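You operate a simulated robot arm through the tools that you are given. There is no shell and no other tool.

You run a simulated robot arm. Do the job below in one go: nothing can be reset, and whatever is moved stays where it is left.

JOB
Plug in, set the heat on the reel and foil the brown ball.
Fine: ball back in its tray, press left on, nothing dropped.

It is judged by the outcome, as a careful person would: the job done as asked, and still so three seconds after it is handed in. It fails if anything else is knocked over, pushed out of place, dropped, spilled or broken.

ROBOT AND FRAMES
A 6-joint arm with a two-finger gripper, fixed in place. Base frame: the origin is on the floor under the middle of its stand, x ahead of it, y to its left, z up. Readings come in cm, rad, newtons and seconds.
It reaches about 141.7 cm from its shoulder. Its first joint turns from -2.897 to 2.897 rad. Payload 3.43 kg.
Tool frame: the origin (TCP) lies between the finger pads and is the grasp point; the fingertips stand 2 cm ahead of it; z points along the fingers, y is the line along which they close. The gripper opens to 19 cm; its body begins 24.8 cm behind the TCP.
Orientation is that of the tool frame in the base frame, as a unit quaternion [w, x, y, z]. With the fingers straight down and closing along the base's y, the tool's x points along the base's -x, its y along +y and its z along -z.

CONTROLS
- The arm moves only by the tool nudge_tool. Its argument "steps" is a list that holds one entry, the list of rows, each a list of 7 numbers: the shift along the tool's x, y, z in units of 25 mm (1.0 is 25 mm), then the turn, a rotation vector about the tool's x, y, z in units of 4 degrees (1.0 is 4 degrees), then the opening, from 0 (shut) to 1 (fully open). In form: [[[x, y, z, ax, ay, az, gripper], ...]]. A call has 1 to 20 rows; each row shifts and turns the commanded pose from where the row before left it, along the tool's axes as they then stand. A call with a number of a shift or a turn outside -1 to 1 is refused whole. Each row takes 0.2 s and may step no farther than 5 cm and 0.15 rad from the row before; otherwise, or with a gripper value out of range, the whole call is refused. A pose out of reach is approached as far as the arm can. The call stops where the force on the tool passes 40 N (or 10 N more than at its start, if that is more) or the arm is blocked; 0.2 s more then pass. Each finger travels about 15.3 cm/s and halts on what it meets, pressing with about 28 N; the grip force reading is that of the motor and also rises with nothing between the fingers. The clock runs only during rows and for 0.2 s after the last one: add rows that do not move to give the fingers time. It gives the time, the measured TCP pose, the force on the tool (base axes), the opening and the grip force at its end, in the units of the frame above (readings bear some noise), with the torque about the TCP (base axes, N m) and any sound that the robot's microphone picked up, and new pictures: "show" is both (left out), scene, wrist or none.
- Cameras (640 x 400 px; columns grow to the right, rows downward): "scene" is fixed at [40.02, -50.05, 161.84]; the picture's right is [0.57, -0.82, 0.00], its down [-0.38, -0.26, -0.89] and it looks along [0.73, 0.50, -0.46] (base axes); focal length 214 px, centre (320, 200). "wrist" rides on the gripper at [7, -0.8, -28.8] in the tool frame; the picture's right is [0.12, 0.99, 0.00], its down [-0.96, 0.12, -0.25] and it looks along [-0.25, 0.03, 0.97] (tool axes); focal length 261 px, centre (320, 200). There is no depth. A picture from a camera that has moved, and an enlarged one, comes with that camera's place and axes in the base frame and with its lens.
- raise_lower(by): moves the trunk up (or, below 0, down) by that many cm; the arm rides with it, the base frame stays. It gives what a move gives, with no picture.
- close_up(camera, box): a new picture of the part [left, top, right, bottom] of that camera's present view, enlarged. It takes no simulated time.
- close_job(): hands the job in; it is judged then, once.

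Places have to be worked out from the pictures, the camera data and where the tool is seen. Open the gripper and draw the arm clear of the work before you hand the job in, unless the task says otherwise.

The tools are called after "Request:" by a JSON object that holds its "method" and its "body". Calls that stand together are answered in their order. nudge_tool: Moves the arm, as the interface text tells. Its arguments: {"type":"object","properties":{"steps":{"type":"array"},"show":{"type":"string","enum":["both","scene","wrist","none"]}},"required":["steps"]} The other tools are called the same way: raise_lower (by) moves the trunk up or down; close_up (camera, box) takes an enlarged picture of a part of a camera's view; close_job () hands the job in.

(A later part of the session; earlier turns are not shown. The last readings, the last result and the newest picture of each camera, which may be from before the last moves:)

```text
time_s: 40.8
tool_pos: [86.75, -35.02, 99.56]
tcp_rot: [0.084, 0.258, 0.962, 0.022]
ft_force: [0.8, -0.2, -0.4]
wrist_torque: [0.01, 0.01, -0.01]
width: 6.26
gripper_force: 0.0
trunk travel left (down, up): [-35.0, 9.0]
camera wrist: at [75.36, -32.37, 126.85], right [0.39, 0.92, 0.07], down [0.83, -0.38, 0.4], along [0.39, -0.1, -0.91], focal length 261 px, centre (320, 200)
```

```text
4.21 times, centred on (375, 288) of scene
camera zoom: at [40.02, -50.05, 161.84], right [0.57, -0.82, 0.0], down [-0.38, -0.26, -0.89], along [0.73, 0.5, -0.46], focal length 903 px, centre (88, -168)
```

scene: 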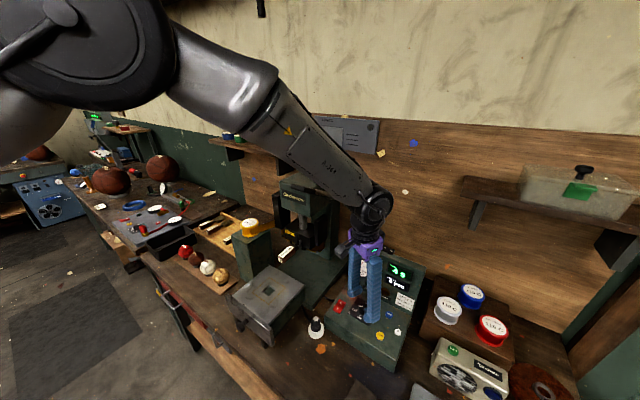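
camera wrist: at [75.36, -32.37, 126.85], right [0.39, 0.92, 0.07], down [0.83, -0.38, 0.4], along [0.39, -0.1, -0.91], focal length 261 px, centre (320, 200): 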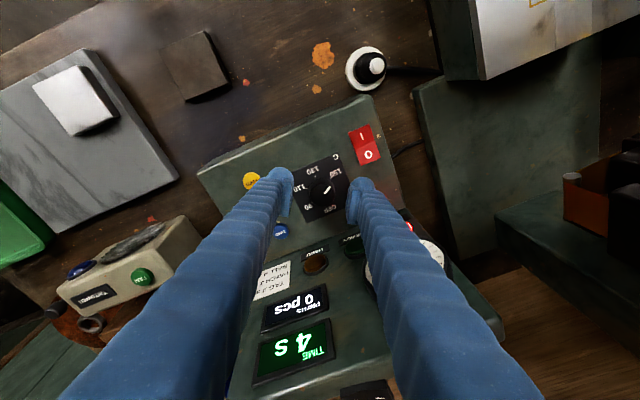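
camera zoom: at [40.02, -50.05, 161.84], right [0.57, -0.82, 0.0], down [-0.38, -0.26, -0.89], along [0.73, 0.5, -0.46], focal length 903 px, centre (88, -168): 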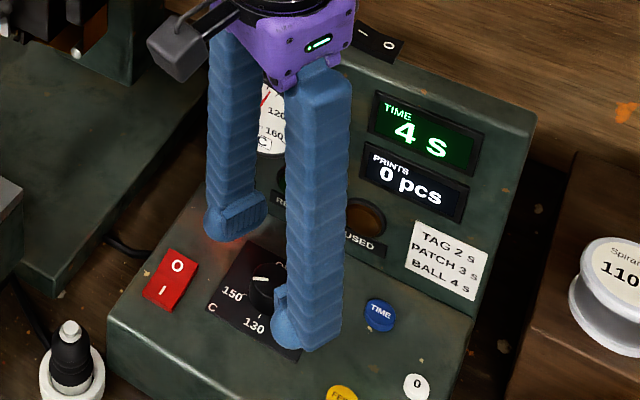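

The knob is centred between the pads to within about 1.5 mm. I'll lower the last 2.7 cm, staying just off the panel, then close gently on it.

Request:
{"method": "nudge_tool", "body": {"steps": [[[0, 0.05, 0.36, 0, 0, 0, 0.33], [0, 0, 0.36, 0, 0, 0, 0.33], [0, 0, 0.36, 0, 0, 0, 0.33], [0, 0, 0, 0, 0, 0, 0.33]]], "show": "none"}}

Request:
{"method": "close_up", "body": {"camera": "wrist", "box": [240, 130, 400, 240]}}

Request:
{"method": "close_up", "body": {"camera": "scene", "box": [335, 275, 395, 335]}}

```text
time_s: 41.8
tool_pos: [87.6, -34.91, 97.22]
tcp_rot: [0.084, 0.258, 0.962, 0.022]
ft_force: [0.0, -1.5, -0.2]
wrist_torque: [0.0, -0.02, 0.03]
width: 6.26
gripper_force: 0.1
trunk travel left (down, up): [-35.0, 9.0]
```

```text
3.64 times, centred on (320, 185) of wrist
camera zoom: at [75.96, -32.35, 124.33], right [0.39, 0.92, 0.07], down [0.83, -0.38, 0.4], along [0.39, -0.1, -0.91], focal length 948 px, centre (320, 254)
```

zoom: 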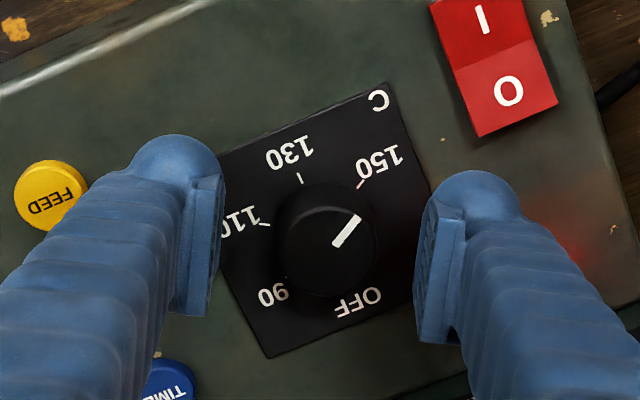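

```text
6.67 times, centred on (365, 305) of scene
camera zoom: at [40.02, -50.05, 161.84], right [0.57, -0.82, 0.0], down [-0.38, -0.26, -0.89], along [0.73, 0.5, -0.46], focal length 1430 px, centre (20, -500)
```

zoom: 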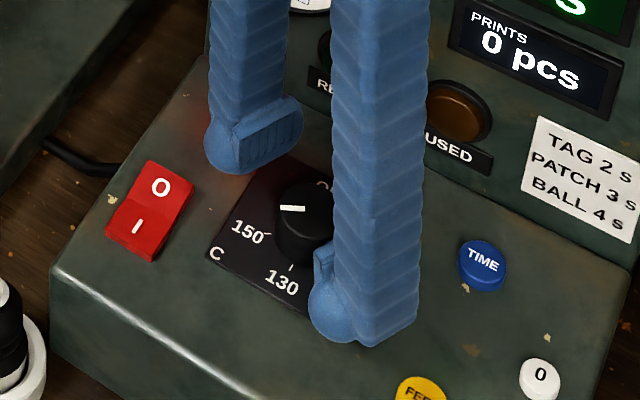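

The tips are just above the panel and the pads straddle the knob. I'll close on it.

Request:
{"method": "nudge_tool", "body": {"steps": [[[0, 0, 0, 0, 0, 0, 0.22], [0, 0, 0, 0, 0, 0, 0.12], [0, 0, 0, 0, 0, 0, 0.1], [0, 0, 0, 0, 0, 0, 0.1]]], "show": "none"}}

Request:
{"method": "close_up", "body": {"camera": "wrist", "box": [240, 130, 400, 240]}}

```text
time_s: 42.8
tool_pos: [87.45, -34.95, 97.12]
tcp_rot: [0.084, 0.259, 0.962, 0.023]
ft_force: [2.1, 5.2, 0.7]
wrist_torque: [0.15, -0.04, 0.02]
width: 2.24
gripper_force: 3.2
trunk travel left (down, up): [-35.0, 9.0]
```

```text
3.64 times, centred on (320, 185) of wrist
camera zoom: at [75.99, -32.29, 124.32], right [0.39, 0.92, 0.07], down [0.83, -0.38, 0.4], along [0.39, -0.1, -0.92], focal length 948 px, centre (320, 254)
```

zoom: 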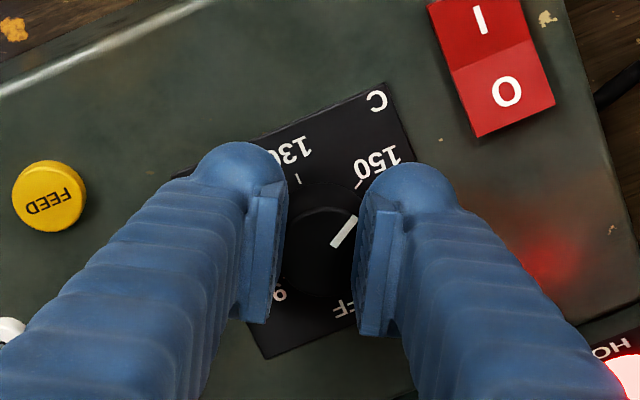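

The pads are in contact at 2.2 cm but with little grip force, because the commanded opening is close to that width. I'll command a tighter close to firm up the grip.

Request:
{"method": "nudge_tool", "body": {"steps": [[[0, 0, 0, 0, 0, 0, 0.0], [0, 0, 0, 0, 0, 0, 0.0], [0, 0, 0, 0, 0, 0, 0.0]]], "show": "none"}}

Request:
{"method": "close_up", "body": {"camera": "wrist", "box": [240, 130, 400, 240]}}

Request:
{"method": "close_up", "body": {"camera": "scene", "box": [335, 275, 395, 335]}}

```text
time_s: 43.6
tool_pos: [87.23, -35.2, 97.36]
tcp_rot: [0.086, 0.258, 0.962, 0.022]
ft_force: [-9.5, -10.9, 22.9]
wrist_torque: [-0.2, 0.21, -0.05]
width: 0.61
gripper_force: 34.7
trunk travel left (down, up): [-35.0, 9.0]
```

```text
3.64 times, centred on (320, 185) of wrist
camera zoom: at [75.76, -32.49, 124.55], right [0.39, 0.92, 0.07], down [0.83, -0.38, 0.4], along [0.39, -0.1, -0.91], focal length 948 px, centre (320, 254)
```

zoom: 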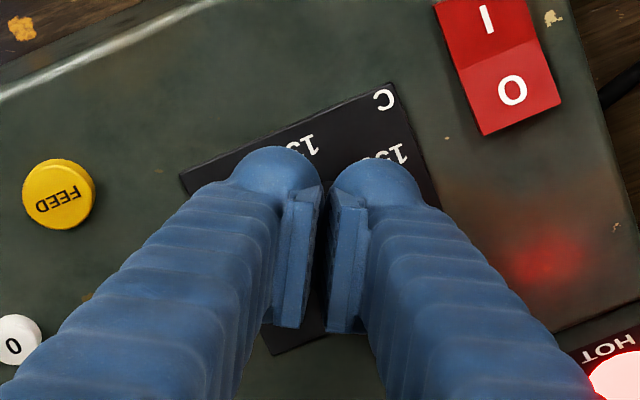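

```text
6.67 times, centred on (365, 305) of scene
camera zoom: at [40.02, -50.05, 161.84], right [0.57, -0.82, 0.0], down [-0.38, -0.26, -0.89], along [0.73, 0.5, -0.46], focal length 1430 px, centre (20, -500)
```

zoom: 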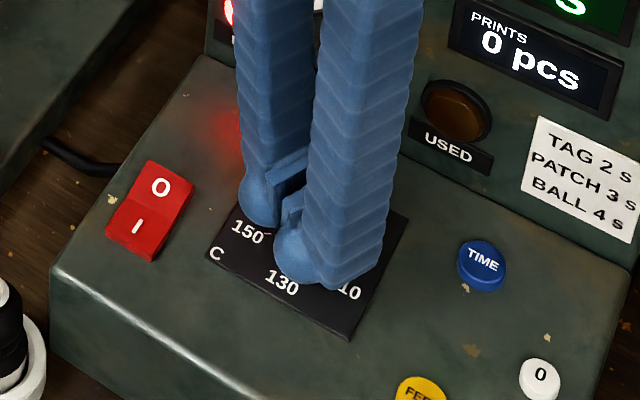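

The tips closed over the top of the knob, so they were about 1 cm too high, which agrees with where the rocker contact happened. I'll back off, reopen, lower about 1 cm further and check.

Request:
{"method": "nudge_tool", "body": {"steps": [[[0, 0, -0.4, 0, 0, 0, 0.0], [0, 0, 0, 0, 0, 0, 0.33], [0, 0, 0, 0, 0, 0, 0.33], [0, 0, 0.4, 0, 0, 0, 0.33], [0, 0, 0.2, 0, 0, 0, 0.33], [0, 0, 0.1, 0, 0, 0, 0.33], [0, 0, 0, 0, 0, 0, 0.33]]], "show": "none"}}

Request:
{"method": "close_up", "body": {"camera": "wrist", "box": [240, 130, 400, 240]}}

Request:
{"method": "close_up", "body": {"camera": "scene", "box": [335, 275, 395, 335]}}

```text
time_s: 45.2
tool_pos: [87.77, -34.95, 96.28]
tcp_rot: [0.084, 0.258, 0.962, 0.023]
ft_force: [0.0, -0.8, 0.5]
wrist_torque: [0.01, 0.0, 0.02]
width: 6.28
gripper_force: 0.1
trunk travel left (down, up): [-35.0, 9.0]
```

```text
3.64 times, centred on (320, 185) of wrist
camera zoom: at [76.24, -32.38, 123.5], right [0.39, 0.92, 0.07], down [0.83, -0.38, 0.4], along [0.39, -0.1, -0.91], focal length 948 px, centre (320, 254)
```

zoom: 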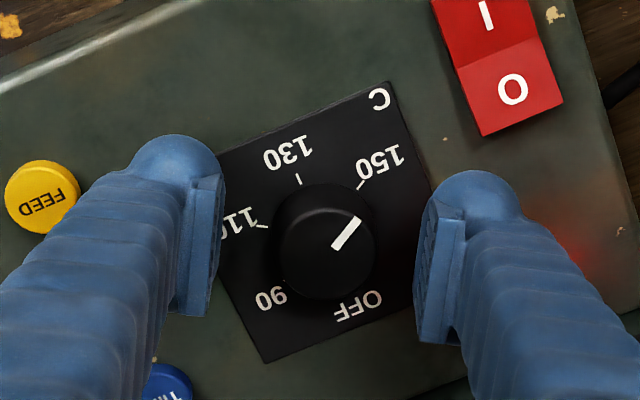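

```text
6.67 times, centred on (365, 305) of scene
camera zoom: at [40.02, -50.05, 161.84], right [0.57, -0.82, 0.0], down [-0.38, -0.26, -0.89], along [0.73, 0.5, -0.46], focal length 1430 px, centre (20, -500)
```

zoom: 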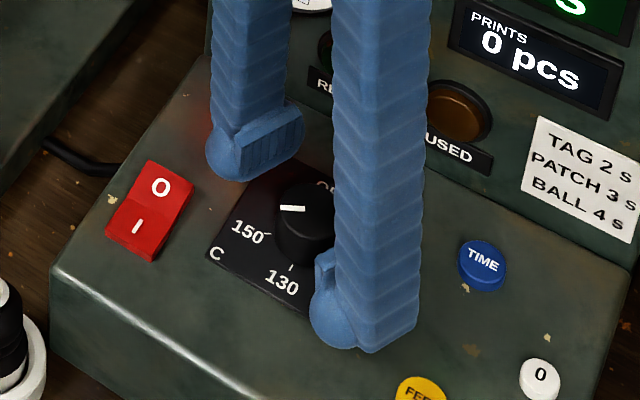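

Still free at z=96.3 and the knob hasn't moved. I'll creep down until the tips just touch the panel, to find its real height.

Request:
{"method": "nudge_tool", "body": {"steps": [[[0, 0, 0.08, 0, 0, 0, 0.33], [0, 0, 0.08, 0, 0, 0, 0.33], [0, 0, 0, 0, 0, 0, 0.33]]], "show": "none"}}

```text
time_s: 46.0
tool_pos: [87.73, -34.97, 95.91]
tcp_rot: [0.083, 0.258, 0.962, 0.022]
ft_force: [0.2, -0.5, 0.2]
wrist_torque: [-0.02, 0.01, 0.0]
width: 6.27
gripper_force: 0.0
trunk travel left (down, up): [-35.0, 9.0]
```

Request:
{"method": "nudge_tool", "body": {"steps": [[[0, 0, 0.08, 0, 0, 0, 0.33], [0, 0, 0.08, 0, 0, 0, 0.33], [0, 0, 0, 0, 0, 0, 0.33]]], "show": "none"}}

Request:
{"method": "close_up", "body": {"camera": "scene", "box": [335, 275, 395, 335]}}

```text
time_s: 46.8
tool_pos: [87.76, -34.93, 95.73]
tcp_rot: [0.085, 0.258, 0.962, 0.022]
ft_force: [-4.0, 0.5, 23.4]
wrist_torque: [-0.75, 0.81, -0.13]
width: 6.31
gripper_force: 0.5
trunk travel left (down, up): [-35.0, 9.0]
```

```text
6.67 times, centred on (365, 305) of scene
camera zoom: at [40.02, -50.05, 161.84], right [0.57, -0.82, 0.0], down [-0.38, -0.26, -0.89], along [0.73, 0.5, -0.46], focal length 1430 px, centre (20, -500)
```

zoom: 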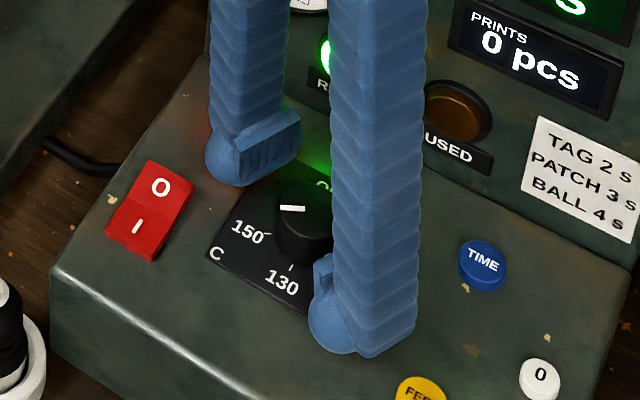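

The tips touch the panel at z≈95.75, and READY is lit at the 150 setting. I'll back off 2 mm and close on the knob.

Request:
{"method": "nudge_tool", "body": {"steps": [[[0, 0, -0.13, 0, 0, 0, 0.33], [0, 0, 0, 0, 0, 0, 0.2], [0, 0, 0, 0, 0, 0, 0.1], [0, 0, 0, 0, 0, 0, 0.1]]], "show": "none"}}

Request:
{"method": "close_up", "body": {"camera": "wrist", "box": [240, 130, 400, 240]}}

Request:
{"method": "close_up", "body": {"camera": "scene", "box": [335, 275, 395, 335]}}

```text
time_s: 47.8
tool_pos: [87.73, -34.73, 95.83]
tcp_rot: [0.084, 0.258, 0.962, 0.022]
ft_force: [9.3, 15.7, 7.2]
wrist_torque: [-0.02, -0.12, 0.24]
width: 3.25
gripper_force: 44.8
trunk travel left (down, up): [-35.0, 9.0]
```

```text
3.64 times, centred on (320, 185) of wrist
camera zoom: at [76.35, -32.11, 122.99], right [0.39, 0.92, 0.07], down [0.83, -0.38, 0.4], along [0.39, -0.1, -0.92], focal length 948 px, centre (320, 254)
```

zoom: 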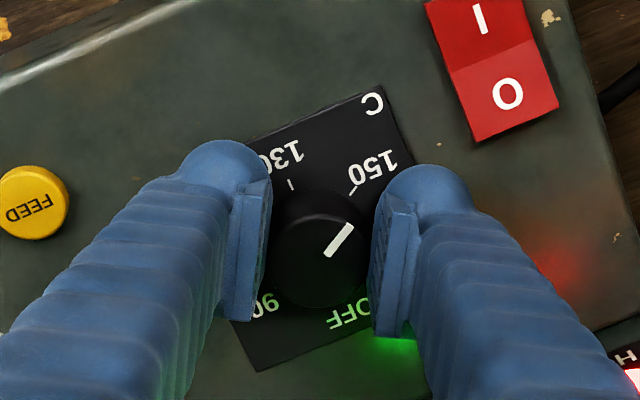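

```text
6.67 times, centred on (365, 305) of scene
camera zoom: at [40.02, -50.05, 161.84], right [0.57, -0.82, 0.0], down [-0.38, -0.26, -0.89], along [0.73, 0.5, -0.46], focal length 1430 px, centre (20, -500)
```

zoom: 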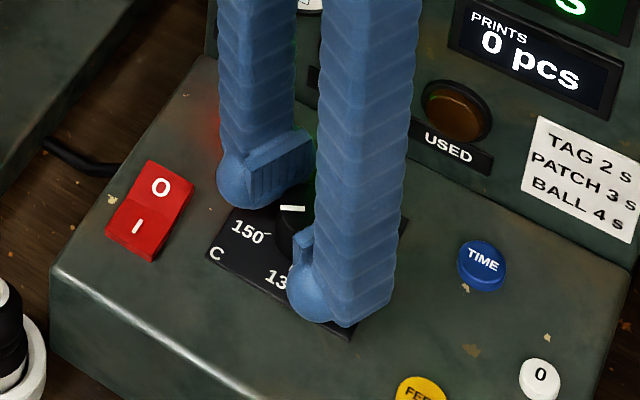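

The knob is firmly gripped at 3.25 cm, but the tool is pulled about 18 N along the closing axis. I'll shift about 1.5 mm along it to balance the load before turning.

Request:
{"method": "nudge_tool", "body": {"steps": [[[0, 0.06, -0.03, 0, 0, 0, 0.1], [0, 0, 0, 0, 0, 0, 0.1]]], "show": "none"}}

```text
time_s: 48.4
tool_pos: [87.74, -34.8, 95.83]
tcp_rot: [0.082, 0.258, 0.962, 0.023]
ft_force: [11.7, 18.6, -3.0]
wrist_torque: [-0.07, -0.12, 0.28]
width: 3.26
gripper_force: 45.2
trunk travel left (down, up): [-35.0, 9.0]
```

Request:
{"method": "nudge_tool", "body": {"steps": [[[0, -0.12, 0, 0, 0, 0, 0.1], [0, 0, 0, 0, 0, 0, 0.1]]], "show": "none"}}

```text
time_s: 49.1
tool_pos: [87.75, -34.85, 95.78]
tcp_rot: [0.084, 0.258, 0.962, 0.023]
ft_force: [11.5, 7.1, -10.6]
wrist_torque: [0.24, 0.12, 0.27]
width: 3.24
gripper_force: 45.0
trunk travel left (down, up): [-35.0, 9.0]
stopped in row 2: the force on the tool passed its limit at 41 N (the readings are from after the stop); the commanded pose is now the measured one
```

The grip is firm. I'll try turning counter-clockwise in small increments and watch the reaction.

Request:
{"method": "nudge_tool", "body": {"steps": [[[0, 0, 0, 0, 0, -0.5, 0.1], [0, 0, 0, 0, 0, -0.5, 0.1], [0, 0, 0, 0, 0, -0.5, 0.1], [0, 0, 0, 0, 0, 0, 0.1]]], "show": "none"}}

Request:
{"method": "close_up", "body": {"camera": "wrist", "box": [240, 130, 400, 240]}}

```text
time_s: 50.1
tool_pos: [87.74, -34.73, 95.71]
tcp_rot: [0.084, 0.207, 0.974, 0.018]
ft_force: [21.3, 14.9, -11.9]
wrist_torque: [-0.09, -0.19, 0.19]
width: 3.24
gripper_force: 45.1
trunk travel left (down, up): [-35.0, 9.0]
```

```text
3.64 times, centred on (320, 185) of wrist
camera zoom: at [76.08, -32.89, 122.99], right [0.29, 0.96, 0.05], down [0.87, -0.29, 0.4], along [0.4, -0.07, -0.91], focal length 948 px, centre (320, 254)
```

zoom: 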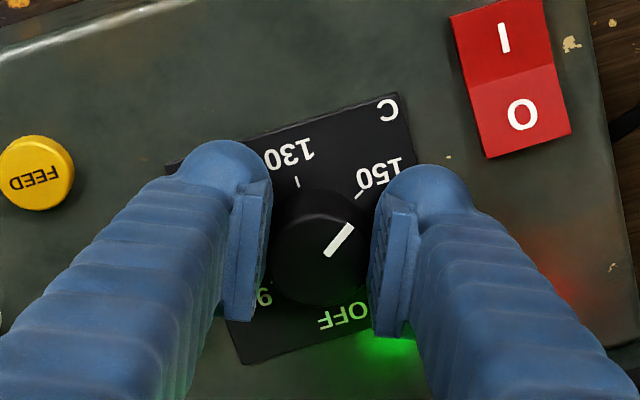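

The knob is turning with the gripper, about 6° so far. I'll correct the small side load and continue counter-clockwise.

Request:
{"method": "nudge_tool", "body": {"steps": [[[-0.04, 0, 0.03, 0, 0, 0, 0.1], [0, 0, 0, 0, 0, -0.6, 0.1], [0, 0, 0, 0, 0, -0.6, 0.1], [0, 0, 0, 0, 0, -0.6, 0.1], [0, 0, 0, 0, 0, -0.6, 0.1], [0, 0, 0, 0, 0, 0, 0.1]]], "show": "none"}}

Request:
{"method": "close_up", "body": {"camera": "wrist", "box": [240, 130, 400, 240]}}

```text
time_s: 51.5
tool_pos: [87.77, -34.8, 95.84]
tcp_rot: [0.085, 0.125, 0.988, 0.01]
ft_force: [9.6, 21.3, -5.1]
wrist_torque: [0.01, 0.0, 0.19]
width: 3.2
gripper_force: 44.7
trunk travel left (down, up): [-35.0, 9.0]
```

```text
3.64 times, centred on (320, 185) of wrist
camera zoom: at [75.83, -34.14, 122.99], right [0.13, 0.99, 0.02], down [0.9, -0.13, 0.41], along [0.41, -0.03, -0.91], focal length 948 px, centre (320, 254)
```

zoom: 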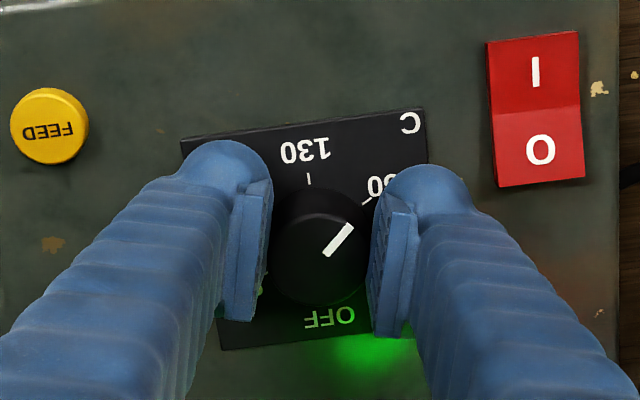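

Request:
{"method": "nudge_tool", "body": {"steps": [[[0, 0, 0.02, 0, 0, -0.7, 0.1], [0, 0, 0, 0, 0, -0.7, 0.1], [0, 0, 0, 0, 0, -0.7, 0.1], [0, 0, 0, 0, 0, -0.7, 0.1], [0, 0, 0, 0, 0, -0.7, 0.1], [0, 0, 0, 0, 0, 0, 0.1]]], "show": "none"}}

Request:
{"method": "close_up", "body": {"camera": "wrist", "box": [240, 130, 400, 240]}}

```text
time_s: 52.9
tool_pos: [87.75, -35.1, 95.92]
tcp_rot: [0.087, 0.003, 0.996, 0.0]
ft_force: [3.8, 8.3, 4.2]
wrist_torque: [-0.05, -0.07, 0.05]
width: 3.2
gripper_force: 44.7
trunk travel left (down, up): [-35.0, 9.0]
```

```text
3.64 times, centred on (320, 185) of wrist
camera zoom: at [75.75, -35.98, 123.01], right [-0.11, 0.99, -0.02], down [0.91, 0.11, 0.41], along [0.41, 0.03, -0.91], focal length 948 px, centre (320, 254)
```

zoom: 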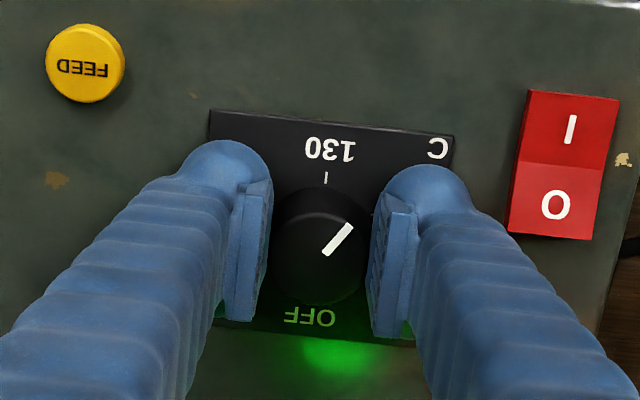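

The knob has rotated about 28°, roughly halfway. I'll continue counter-clockwise.

Request:
{"method": "nudge_tool", "body": {"steps": [[[0, 0, 0, 0, 0, -0.7, 0.1], [0, 0, 0, 0, 0, -0.7, 0.1], [0, 0, 0, 0, 0, -0.7, 0.1], [0, 0, 0, 0, 0, -0.7, 0.1], [0, 0, 0, 0, 0, -0.7, 0.1], [0, 0, 0, 0, 0, -0.7, 0.1], [0, 0, 0, 0, 0, -0.7, 0.1], [0, 0, 0, 0, 0, -0.7, 0.1], [0, 0, 0, 0, 0, 0, 0.1]]], "show": "none"}}

Request:
{"method": "close_up", "body": {"camera": "wrist", "box": [240, 130, 400, 240]}}

Request:
{"method": "close_up", "body": {"camera": "scene", "box": [335, 240, 430, 335]}}

```text
time_s: 54.9
tool_pos: [87.74, -35.13, 95.7]
tcp_rot: [0.086, -0.19, 0.978, -0.017]
ft_force: [9.0, -22.2, 10.7]
wrist_torque: [-0.11, -0.02, -0.16]
width: 3.18
gripper_force: 45.5
trunk travel left (down, up): [-35.0, 9.0]
```

```text
3.64 times, centred on (320, 185) of wrist
camera zoom: at [76.57, -38.82, 123.14], right [-0.47, 0.88, -0.08], down [0.79, 0.47, 0.39], along [0.38, 0.12, -0.92], focal length 948 px, centre (320, 254)
```

zoom: 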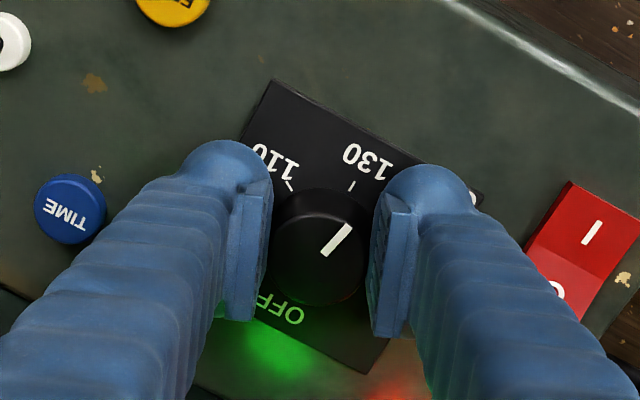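

```text
4.21 times, centred on (382, 288) of scene
camera zoom: at [40.02, -50.05, 161.84], right [0.57, -0.82, 0.0], down [-0.38, -0.26, -0.89], along [0.73, 0.5, -0.46], focal length 903 px, centre (57, -168)
```

zoom: 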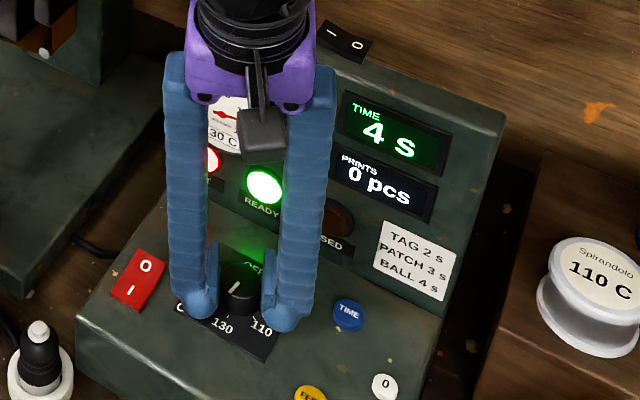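

The gauge now shows about 130 C with READY lit. The mark is roughly 8–10° short of the 130 tick, so I'll turn the last bit.

Request:
{"method": "nudge_tool", "body": {"steps": [[[0, 0, -0.02, 0, 0, -0.6, 0.1], [0, 0, 0, 0, 0, -0.6, 0.1], [0, 0, 0, 0, 0, -0.6, 0.1], [0, 0, 0, 0, 0, -0.3, 0.1], [0, 0, 0, 0, 0, 0, 0.1]]], "show": "none"}}

Request:
{"method": "close_up", "body": {"camera": "wrist", "box": [240, 130, 400, 240]}}

Request:
{"method": "close_up", "body": {"camera": "scene", "box": [335, 240, 430, 335]}}

```text
time_s: 56.1
tool_pos: [87.71, -35.34, 95.87]
tcp_rot: [0.084, -0.262, 0.961, -0.023]
ft_force: [16.1, -31.9, 11.2]
wrist_torque: [-0.17, 0.04, -0.24]
width: 3.24
gripper_force: 44.9
trunk travel left (down, up): [-35.0, 9.0]
```

```text
3.64 times, centred on (320, 185) of wrist
camera zoom: at [77.13, -39.76, 123.21], right [-0.6, 0.8, -0.11], down [0.72, 0.59, 0.38], along [0.36, 0.15, -0.92], focal length 948 px, centre (320, 254)
```

zoom: 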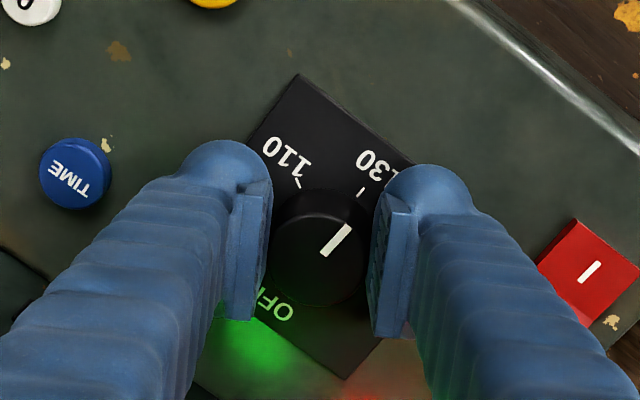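

```text
4.21 times, centred on (382, 288) of scene
camera zoom: at [40.02, -50.05, 161.84], right [0.57, -0.82, 0.0], down [-0.38, -0.26, -0.89], along [0.73, 0.5, -0.46], focal length 903 px, centre (57, -168)
```

zoom: 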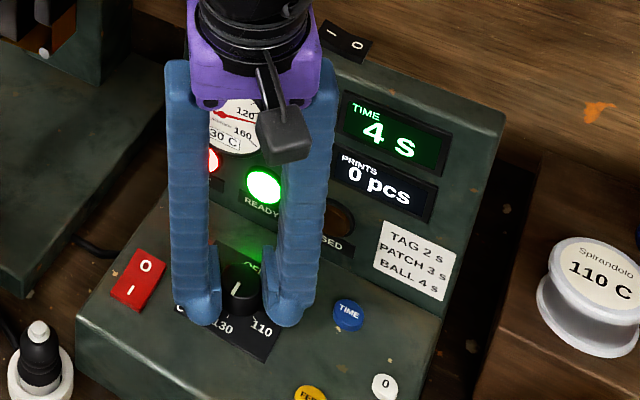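

The mark now lines up with the 130 tick. I'll open the fingers and lift away along the knob axis.

Request:
{"method": "nudge_tool", "body": {"steps": [[[0, 0, 0, 0, 0, 0, 0.3], [0, 0, 0, 0, 0, 0, 0.3], [0, 0, -0.5, 0, 0, 0, 0.3], [0, 0, -1, 0, 0, 0, 0.3], [0, 0, -1, 0, 0, 0, 0.3], [0, 0, -1, 0, 0, 0, 0.3], [0, 0, 0, 0, 0, 0, 0.3]]], "show": "both"}}

Request:
{"method": "close_up", "body": {"camera": "wrist", "box": [240, 110, 400, 220]}}

Request:
{"method": "close_up", "body": {"camera": "scene", "box": [335, 240, 430, 335]}}

```text
time_s: 57.7
tool_pos: [86.04, -35.01, 104.5]
tcp_rot: [0.084, -0.261, 0.962, -0.023]
ft_force: [0.2, 0.1, -0.1]
wrist_torque: [0.0, 0.02, -0.01]
width: 5.71
gripper_force: 0.1
trunk travel left (down, up): [-35.0, 9.0]
camera wrist: at [75.59, -39.52, 131.89], right [-0.6, 0.8, -0.1], down [0.72, 0.59, 0.38], along [0.36, 0.15, -0.92], focal length 261 px, centre (320, 200)
```

scene: 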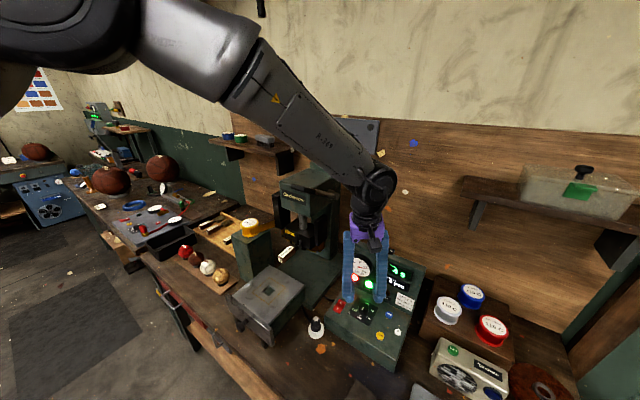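
wrist: 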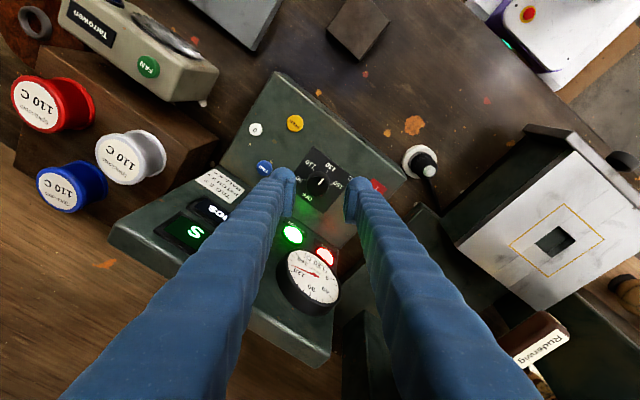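

```text
3.64 times, centred on (320, 165) of wrist
camera zoom: at [75.59, -39.52, 131.89], right [-0.6, 0.8, -0.1], down [0.72, 0.59, 0.38], along [0.36, 0.15, -0.92], focal length 948 px, centre (320, 327)
```

zoom: 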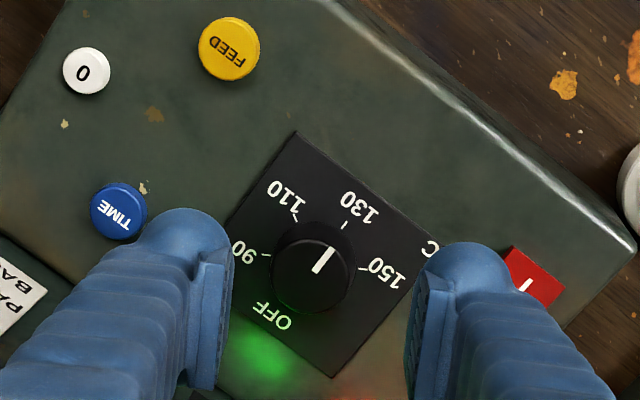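

```text
4.21 times, centred on (382, 288) of scene
camera zoom: at [40.02, -50.05, 161.84], right [0.57, -0.82, 0.0], down [-0.38, -0.26, -0.89], along [0.73, 0.5, -0.46], focal length 903 px, centre (57, -168)
```

zoom: 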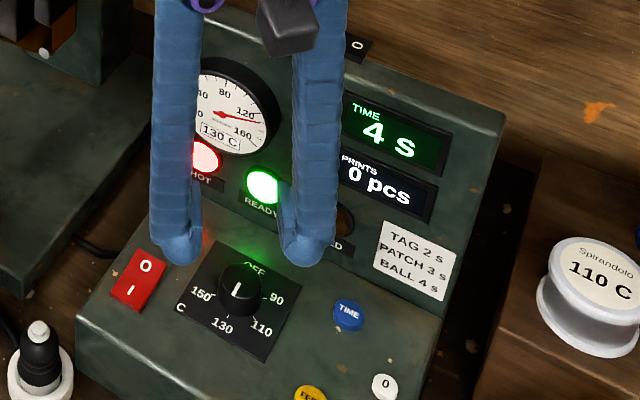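

The knob is on 130, the gauge reads 130 C, READY is lit and TIME is 4 s. Now the ball: I'll retract up and back toward the robot, square the tool, and bring the wrist camera over to the ball tray.

Request:
{"method": "nudge_tool", "body": {"steps": [[[0, 0, -1, 0, 0, 0.94, 0.5], [0, 0, -1, 0, 0, 0.94, 0.5], [0, 0, -1, 0, 0, 0.94, 0.5], [0, 0, -1, 0, 0, 0.94, 0.5], [0, 0, -1, 0, 0, 0.94, 0.5], [0, 0, -1, 0, 0, 0.94, 0.5], [0, 0, 0, 0, 0, 0.94, 0.5], [0, 0, 0, 0, 0, 0.94, 0.5], [0.5, 0, 0, 0, 1, 0, 0.5], [0.5, 0, 0, 0, 1, 0, 0.5], [1, 0, 0, 0, 0.5, 0, 0.5], [1, 0, 0, 0, 0, 0, 0.5], [1, 0, 0, 0, 0, 0, 0.5], [1, 0, 0, 0, 0, 0, 0.5], [1, 0, 0, 0, 0, 0, 0.5], [1, 0, 0, 0, 0, 0, 0.5], [1, 0, 0, 0, 0, 0, 0.5], [1, 0, 0, 0, 0, 0, 0.5], [1, 0, 0, 0, 0, 0, 0.5]]], "show": "wrist"}}

Request:
{"method": "nudge_tool", "body": {"steps": [[[0, 1, 0, 0, 0, 0, 0.5], [0, 1, 0, 0, 0, 0, 0.5], [0, 1, 0, 0, 0, 0, 0.5], [0, 1, 0, 0, 0, 0, 0.5], [0, 1, 0, 0, 0, 0, 0.5], [0, 1, 0, 0, 0, 0, 0.5], [0, 1, 0, 0, 0, 0, 0.5], [0, 1, 0, 0, 0, 0, 0.5], [0, 1, 0, 0, 0, 0, 0.5], [0, 1, 0, 0, 0, 0, 0.5], [0, 1, 0, 0, 0, 0, 0.5], [0, 1, 0, 0, 0, 0, 0.5], [0, 0, 0, 0, 0, 0, 0.5]]], "show": "both"}}

```text
time_s: 61.7
tool_pos: [58.53, -34.94, 118.93]
tcp_rot: [0.0, -0.002, 1.0, 0.0]
ft_force: [-1.4, 0.2, 0.0]
wrist_torque: [-0.01, -0.06, 0.02]
width: 9.51
gripper_force: 0.1
trunk travel left (down, up): [-35.0, 9.0]
camera wrist: at [51.38, -36.0, 147.63], right [-0.12, 0.99, 0.0], down [0.96, 0.12, 0.25], along [0.25, 0.03, -0.97], focal length 261 px, centre (320, 200)
```

wrist: 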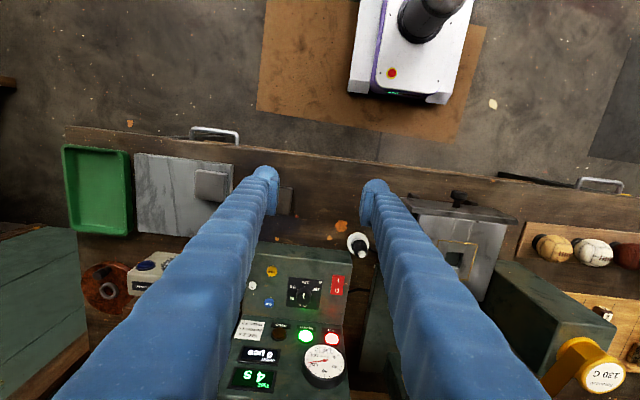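

```text
time_s: 64.5
tool_pos: [58.29, -5.17, 119.11]
tcp_rot: [-0.001, -0.003, 1.0, 0.0]
ft_force: [-0.2, -0.1, 0.4]
wrist_torque: [-0.03, 0.01, 0.01]
width: 9.49
gripper_force: 0.0
trunk travel left (down, up): [-35.0, 9.0]
camera wrist: at [51.36, -6.32, 147.81], right [-0.12, 0.99, 0.0], down [0.96, 0.12, 0.25], along [0.24, 0.03, -0.97], focal length 261 px, centre (320, 200)
```

scene: 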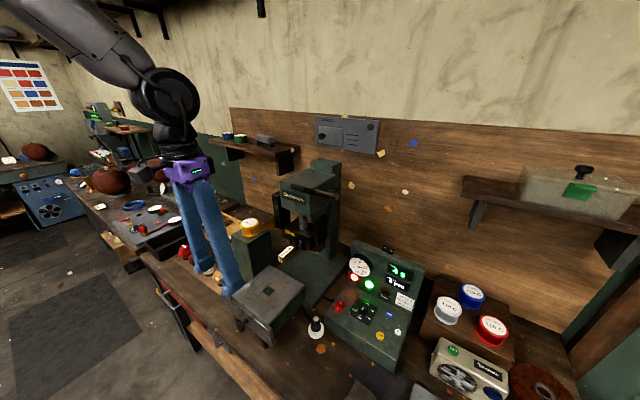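
wrist: 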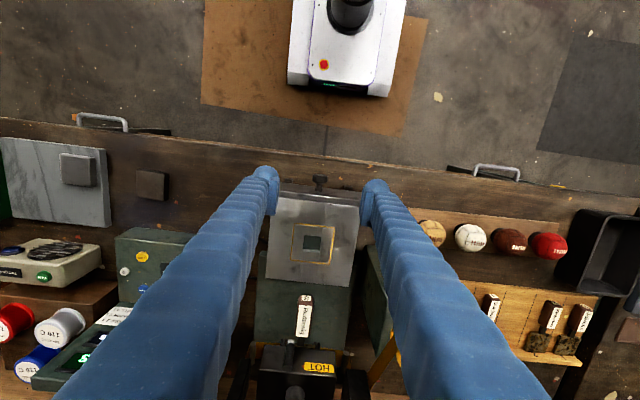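

From here I have a clear overhead view of the drawer, its handle knob and the die. I'll enlarge those, plus the balls.

Request:
{"method": "close_up", "body": {"camera": "wrist", "box": [255, 160, 375, 270]}}

Request:
{"method": "close_up", "body": {"camera": "wrist", "box": [240, 260, 380, 400]}}

Request:
{"method": "close_up", "body": {"camera": "wrist", "box": [410, 200, 580, 290]}}

Request:
{"method": "close_up", "body": {"camera": "scene", "box": [225, 240, 315, 350]}}

Request:
{"method": "close_up", "body": {"camera": "scene", "box": [270, 155, 350, 275]}}

```text
3.64 times, centred on (315, 215) of wrist
camera zoom: at [51.36, -6.32, 147.81], right [-0.12, 0.99, 0.0], down [0.96, 0.12, 0.25], along [0.24, 0.03, -0.97], focal length 948 px, centre (338, 146)
```

zoom: 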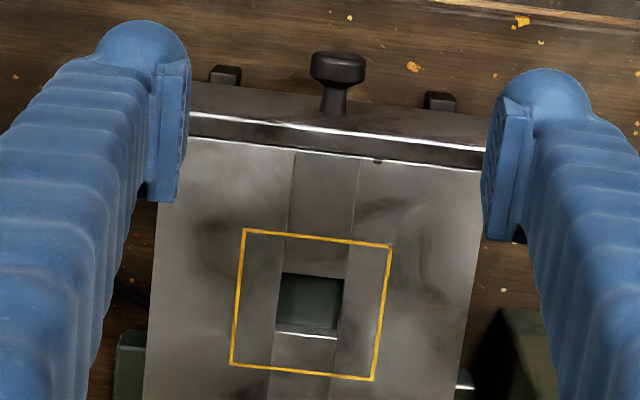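

```text
2.86 times, centred on (310, 330) of wrist
camera zoom: at [51.36, -6.32, 147.81], right [-0.12, 0.99, 0.0], down [0.96, 0.12, 0.25], along [0.24, 0.03, -0.97], focal length 745 px, centre (349, -171)
```

zoom: 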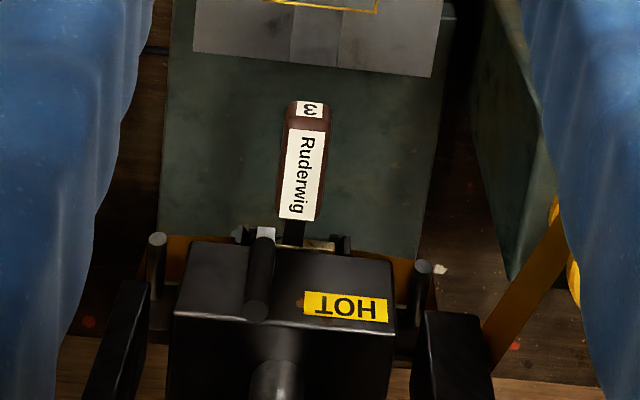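

```text
3.76 times, centred on (495, 245) of wrist
camera zoom: at [51.36, -6.32, 147.81], right [-0.12, 0.99, 0.0], down [0.96, 0.12, 0.25], along [0.24, 0.03, -0.97], focal length 981 px, centre (-339, 31)
```

zoom: 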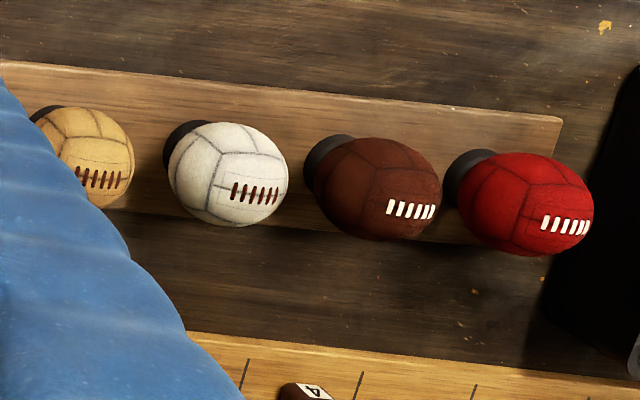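

```text
3.64 times, centred on (270, 295) of scene
camera zoom: at [40.02, -50.05, 161.84], right [0.57, -0.82, 0.0], down [-0.38, -0.26, -0.89], along [0.73, 0.5, -0.46], focal length 780 px, centre (502, -146)
```

zoom: 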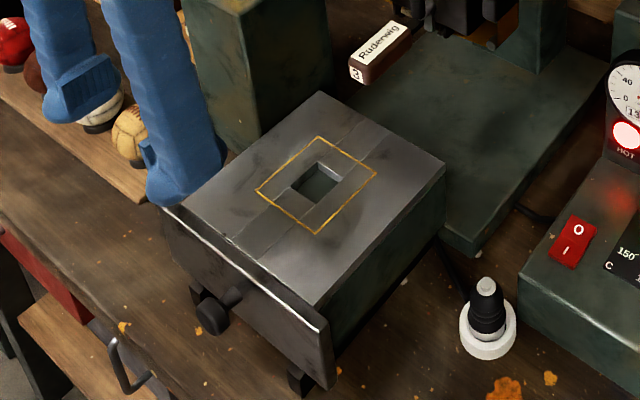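

```text
3.33 times, centred on (310, 215) of scene
camera zoom: at [40.02, -50.05, 161.84], right [0.57, -0.82, 0.0], down [-0.38, -0.26, -0.89], along [0.73, 0.5, -0.46], focal length 715 px, centre (353, 150)
```

zoom: 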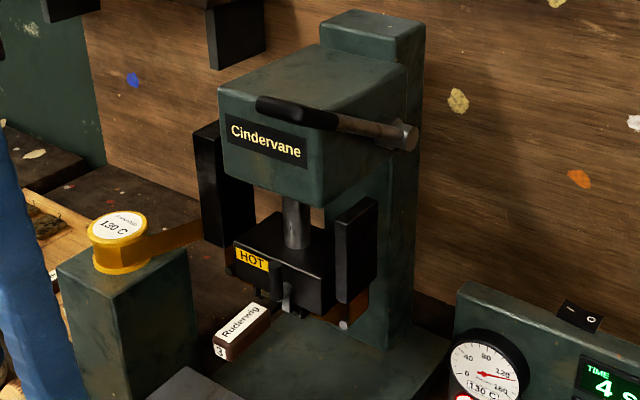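

The drawer surface is at z≈98.8 with its square nest at about (73.0,-5.3). Next I'll move along the bench front to above the ball tray for a direct view.

Request:
{"method": "nudge_tool", "body": {"steps": [[[0, 1, 0, 0, 0, 0, 0.5], [0, 1, 0, 0, 0, 0, 0.5], [0, 1, 0, 0, 0, 0, 0.5], [0, 1, 0, 0, 0, 0, 0.5], [0, 1, 0, 0, 0, 0, 0.5], [0, 1, 0, 0, 0, 0, 0.5], [0, 1, 0, 0, 0, 0, 0.5], [0, 1, 0, 0, 0, 0, 0.5], [0, 1, 0, 0, 0, 0, 0.5], [0, 1, 0, 0, 0, 0, 0.5], [0, 1, 0, 0, 0, 0, 0.5], [0, 1, 0, 0, 0, 0, 0.5], [0, 1, 0, 0, 0, 0, 0.5], [0, 1, 0, 0, 0, 0, 0.5], [0, 1, 0, 0, 0, 0, 0.5], [0, 1, 0, 0, 0, 0, 0.5], [0, 1, 0, 0, 0, 0, 0.5], [0, 0.5, 0, 0, 0, 0, 0.5], [0, 0, 0, 0, 0, 0, 0.5]]], "show": "both"}}

Request:
{"method": "close_up", "body": {"camera": "wrist", "box": [260, 150, 380, 250]}}

Request:
{"method": "close_up", "body": {"camera": "scene", "box": [330, 245, 430, 335]}}

```text
time_s: 68.5
tool_pos: [58.11, 38.68, 118.91]
tcp_rot: [0.0, -0.002, 1.0, 0.0]
ft_force: [-0.5, -0.2, -0.4]
wrist_torque: [0.03, -0.02, 0.02]
width: 9.49
gripper_force: 0.1
trunk travel left (down, up): [-35.0, 9.0]
camera wrist: at [50.94, 37.58, 147.75], right [-0.12, 0.99, 0.0], down [0.96, 0.12, 0.25], along [0.24, 0.03, -0.97], focal length 261 px, centre (320, 200)
```

scene: 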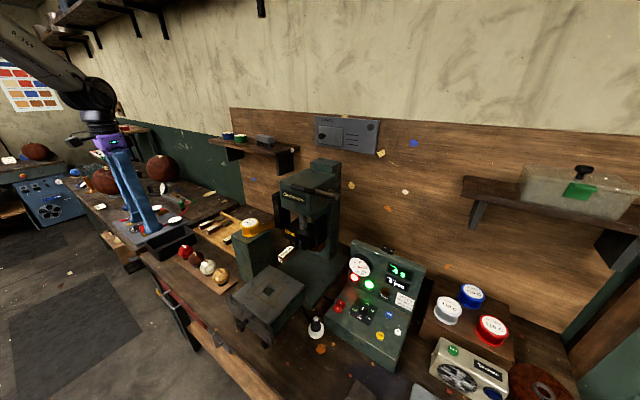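
wrist: 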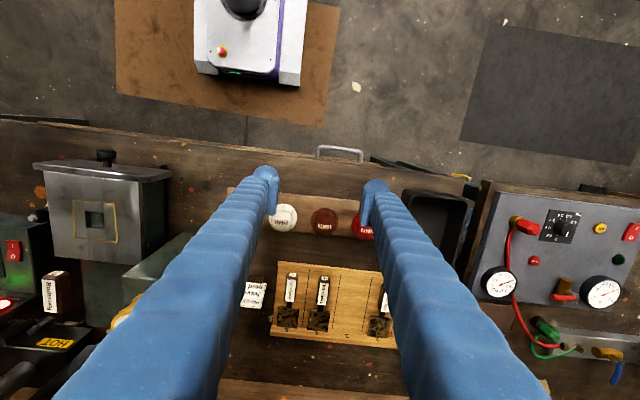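

```text
4.00 times, centred on (320, 200) of wrist
camera zoom: at [50.94, 37.58, 147.75], right [-0.12, 0.99, 0.0], down [0.96, 0.12, 0.25], along [0.24, 0.03, -0.97], focal length 1043 px, centre (320, 200)
```

zoom: 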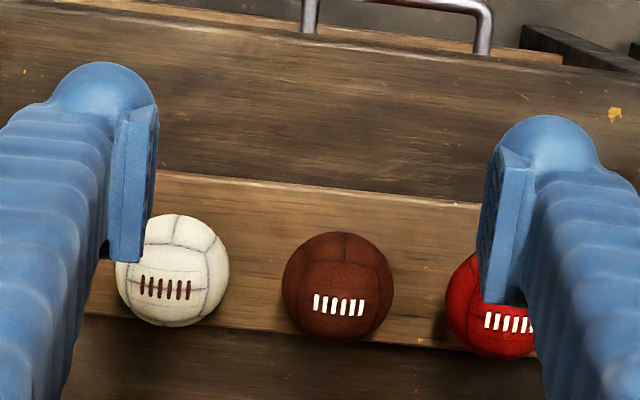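

```text
4.44 times, centred on (380, 290) of scene
camera zoom: at [40.02, -50.05, 161.84], right [0.57, -0.82, 0.0], down [-0.38, -0.26, -0.89], along [0.73, 0.5, -0.46], focal length 953 px, centre (53, -200)
```

zoom: 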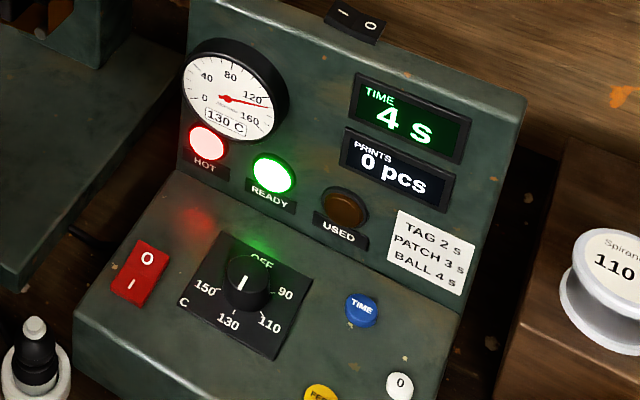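

The brown ball's centre is at about (70.4,41.0,91.0), 6.5 cm across, with only about 3 cm between balls, so I must close along x. I'll move above it and yaw 90°.

Request:
{"method": "nudge_tool", "body": {"steps": [[[-0.984, 0.184, 0.8, 0, 0, 0, 0.5], [-0.984, 0.184, 0.8, 0, 0, 0, 0.5], [-0.984, 0.184, 0.8, 0, 0, 0, 0.5], [-0.984, 0.184, 0.8, 0, 0, 0, 0.5], [-0.984, 0.184, 0.8, 0, 0, 0, 0.5], [0, 0, 0, 0, 0, 1, 0.5], [0, 0, 0, 0, 0, 1, 0.5], [0, 0, 0, 0, 0, 1, 0.5], [0, 0, 0, 0, 0, 1, 0.5], [0, 0, 0, 0, 0, 1, 0.5], [0, 0, 0, 0, 0, 1, 0.5], [0, 0, 0, 0, 0, 1, 0.5], [0, 0, 0, 0, 0, 1, 0.5], [0, 0, 0, 0, 0, 1, 0.5], [0, 0, 0, 0, 0, 1, 0.5], [0, 0, 0, 0, 0, 1, 0.5]]], "show": "none"}}

Request:
{"method": "nudge_tool", "body": {"steps": [[[0, 0, 0, 0, 0, 1, 0.5], [0, 0, 0, 0, 0, 1, 0.5], [0, 0, 0, 0, 0, 1, 0.5], [0, 0, 0, 0, 0, 1, 0.5], [0, 0, 0, 0, 0, 1, 0.5], [0, 0, 0, 0, 0, 1, 0.5], [0, 0, 0, 0, 0, 1, 0.5], [0, 0, 0, 0, 0, 1, 0.5], [0, 0, 0, 0, 0, 1, 0.5], [0, 0, 0, 0, 0, 1, 0.5], [0, 0, 0, 0, 0, 1, 0.5], [0, 0, 0, 0, 0, 0.5, 0.5], [0, 0, 0, 0, 0, 0, 0.5]]], "show": "both"}}

Request:
{"method": "close_up", "body": {"camera": "wrist", "box": [240, 120, 400, 240]}}

```text
time_s: 71.9
tool_pos: [70.54, 40.93, 108.81]
tcp_rot: [-0.001, 0.371, 0.928, 0.0]
ft_force: [-0.9, -0.6, 0.9]
wrist_torque: [-0.02, 0.01, 0.0]
width: 9.49
gripper_force: 0.0
trunk travel left (down, up): [-35.0, 9.0]
```

```text
time_s: 74.7
tool_pos: [70.55, 40.81, 108.82]
tcp_rot: [0.0, 0.705, 0.709, 0.001]
ft_force: [0.1, -0.2, 0.1]
wrist_torque: [0.01, 0.0, 0.01]
width: 9.49
gripper_force: 0.0
trunk travel left (down, up): [-35.0, 9.0]
camera wrist: at [69.66, 47.82, 137.63], right [0.99, 0.12, 0.0], down [0.12, -0.96, 0.25], along [0.03, -0.25, -0.97], focal length 261 px, centre (320, 200)
```

scene: 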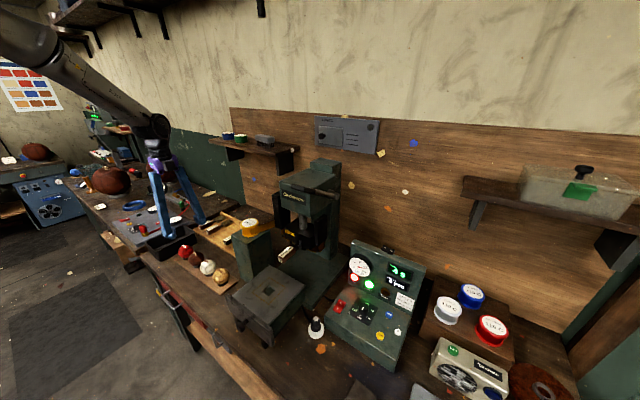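
wrist: 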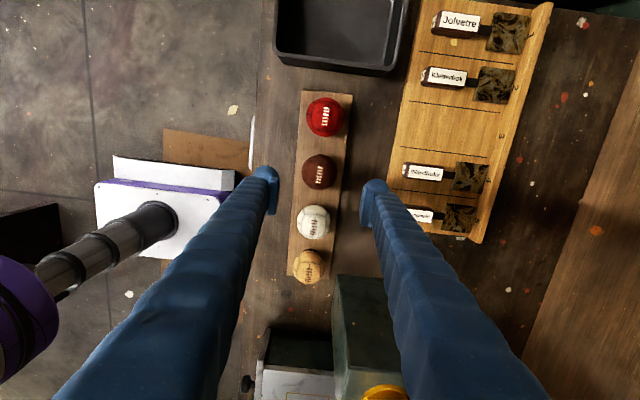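

```text
3.33 times, centred on (320, 180) of wrist
camera zoom: at [69.66, 47.82, 137.63], right [0.99, 0.12, 0.0], down [0.12, -0.96, 0.25], along [0.03, -0.25, -0.97], focal length 869 px, centre (320, 267)
```

zoom: 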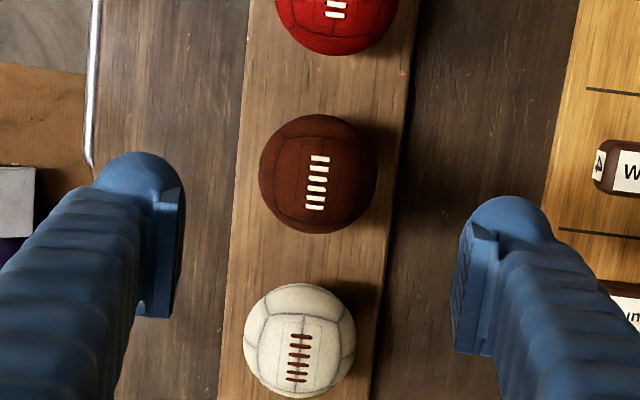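

The ball's position is refined to about (70.3,41.2,91). I'll align the tool axis and lower around it with 1.5 cm clearance each side.

Request:
{"method": "nudge_tool", "body": {"steps": [[[0.168, -0.108, 1, 0, 0, 0, 0.5], [0, 0, 1, 0, 0, 0, 0.5], [0, 0, 1, 0, 0, 0, 0.5], [0, 0, 1, 0, 0, 0, 0.5], [0, 0, 1, 0, 0, 0, 0.5], [0, 0, 1, 0, 0, 0, 0.5], [0, 0, 0.5, 0, 0, 0, 0.5], [0, 0, 0, 0, 0, 0, 0.5]]], "show": "both"}}

Request:
{"method": "close_up", "body": {"camera": "wrist", "box": [240, 130, 400, 250]}}

Request:
{"method": "close_up", "body": {"camera": "scene", "box": [140, 200, 260, 300]}}

```text
time_s: 76.5
tool_pos: [70.23, 41.35, 92.63]
tcp_rot: [-0.001, 0.705, 0.709, -0.001]
ft_force: [0.2, -0.4, 0.3]
wrist_torque: [0.01, -0.02, 0.0]
width: 9.51
gripper_force: 0.0
trunk travel left (down, up): [-35.0, 9.0]
camera wrist: at [69.32, 48.19, 121.41], right [0.99, 0.12, 0.0], down [0.12, -0.96, 0.25], along [0.03, -0.25, -0.97], focal length 261 px, centre (320, 200)
```

scene: 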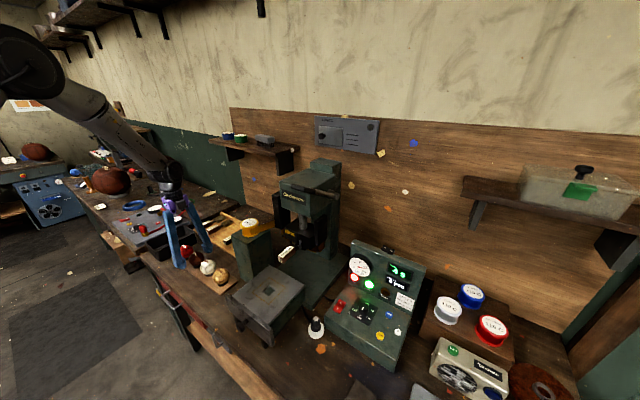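
wrist: 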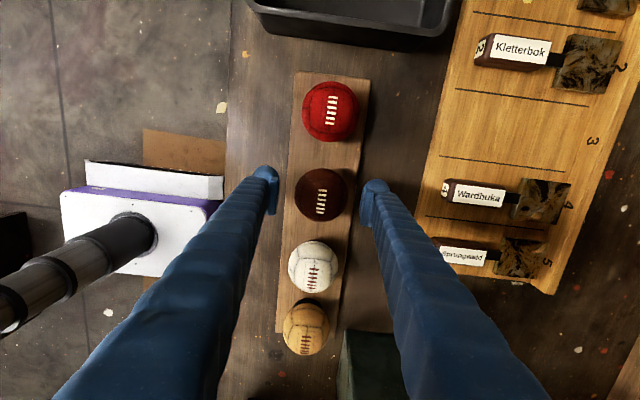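

```text
3.33 times, centred on (320, 190) of wrist
camera zoom: at [69.32, 48.19, 121.41], right [0.99, 0.12, 0.0], down [0.12, -0.96, 0.25], along [0.03, -0.25, -0.97], focal length 869 px, centre (320, 233)
```

zoom: 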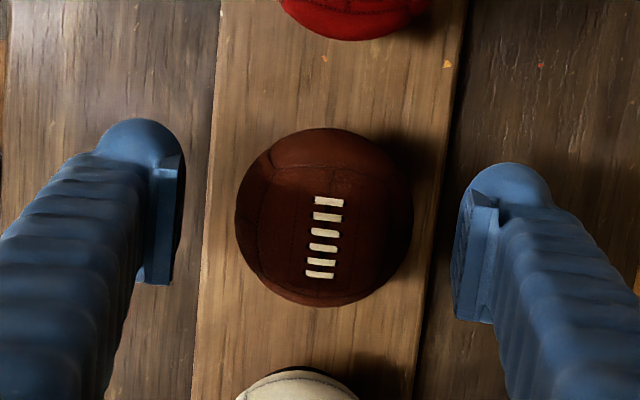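

```text
4.00 times, centred on (200, 250) of scene
camera zoom: at [40.02, -50.05, 161.84], right [0.57, -0.82, 0.0], down [-0.38, -0.26, -0.89], along [0.73, 0.5, -0.46], focal length 858 px, centre (800, 0)
```

zoom: 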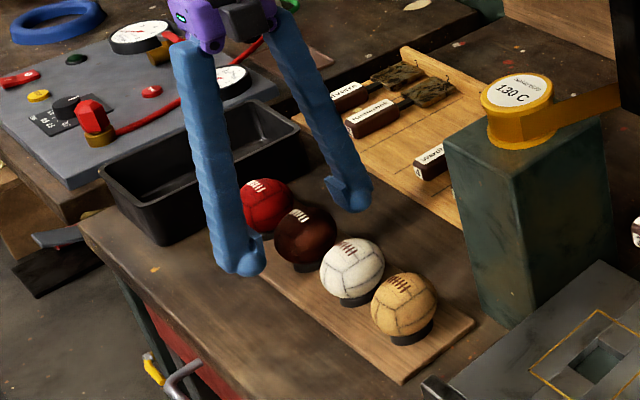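

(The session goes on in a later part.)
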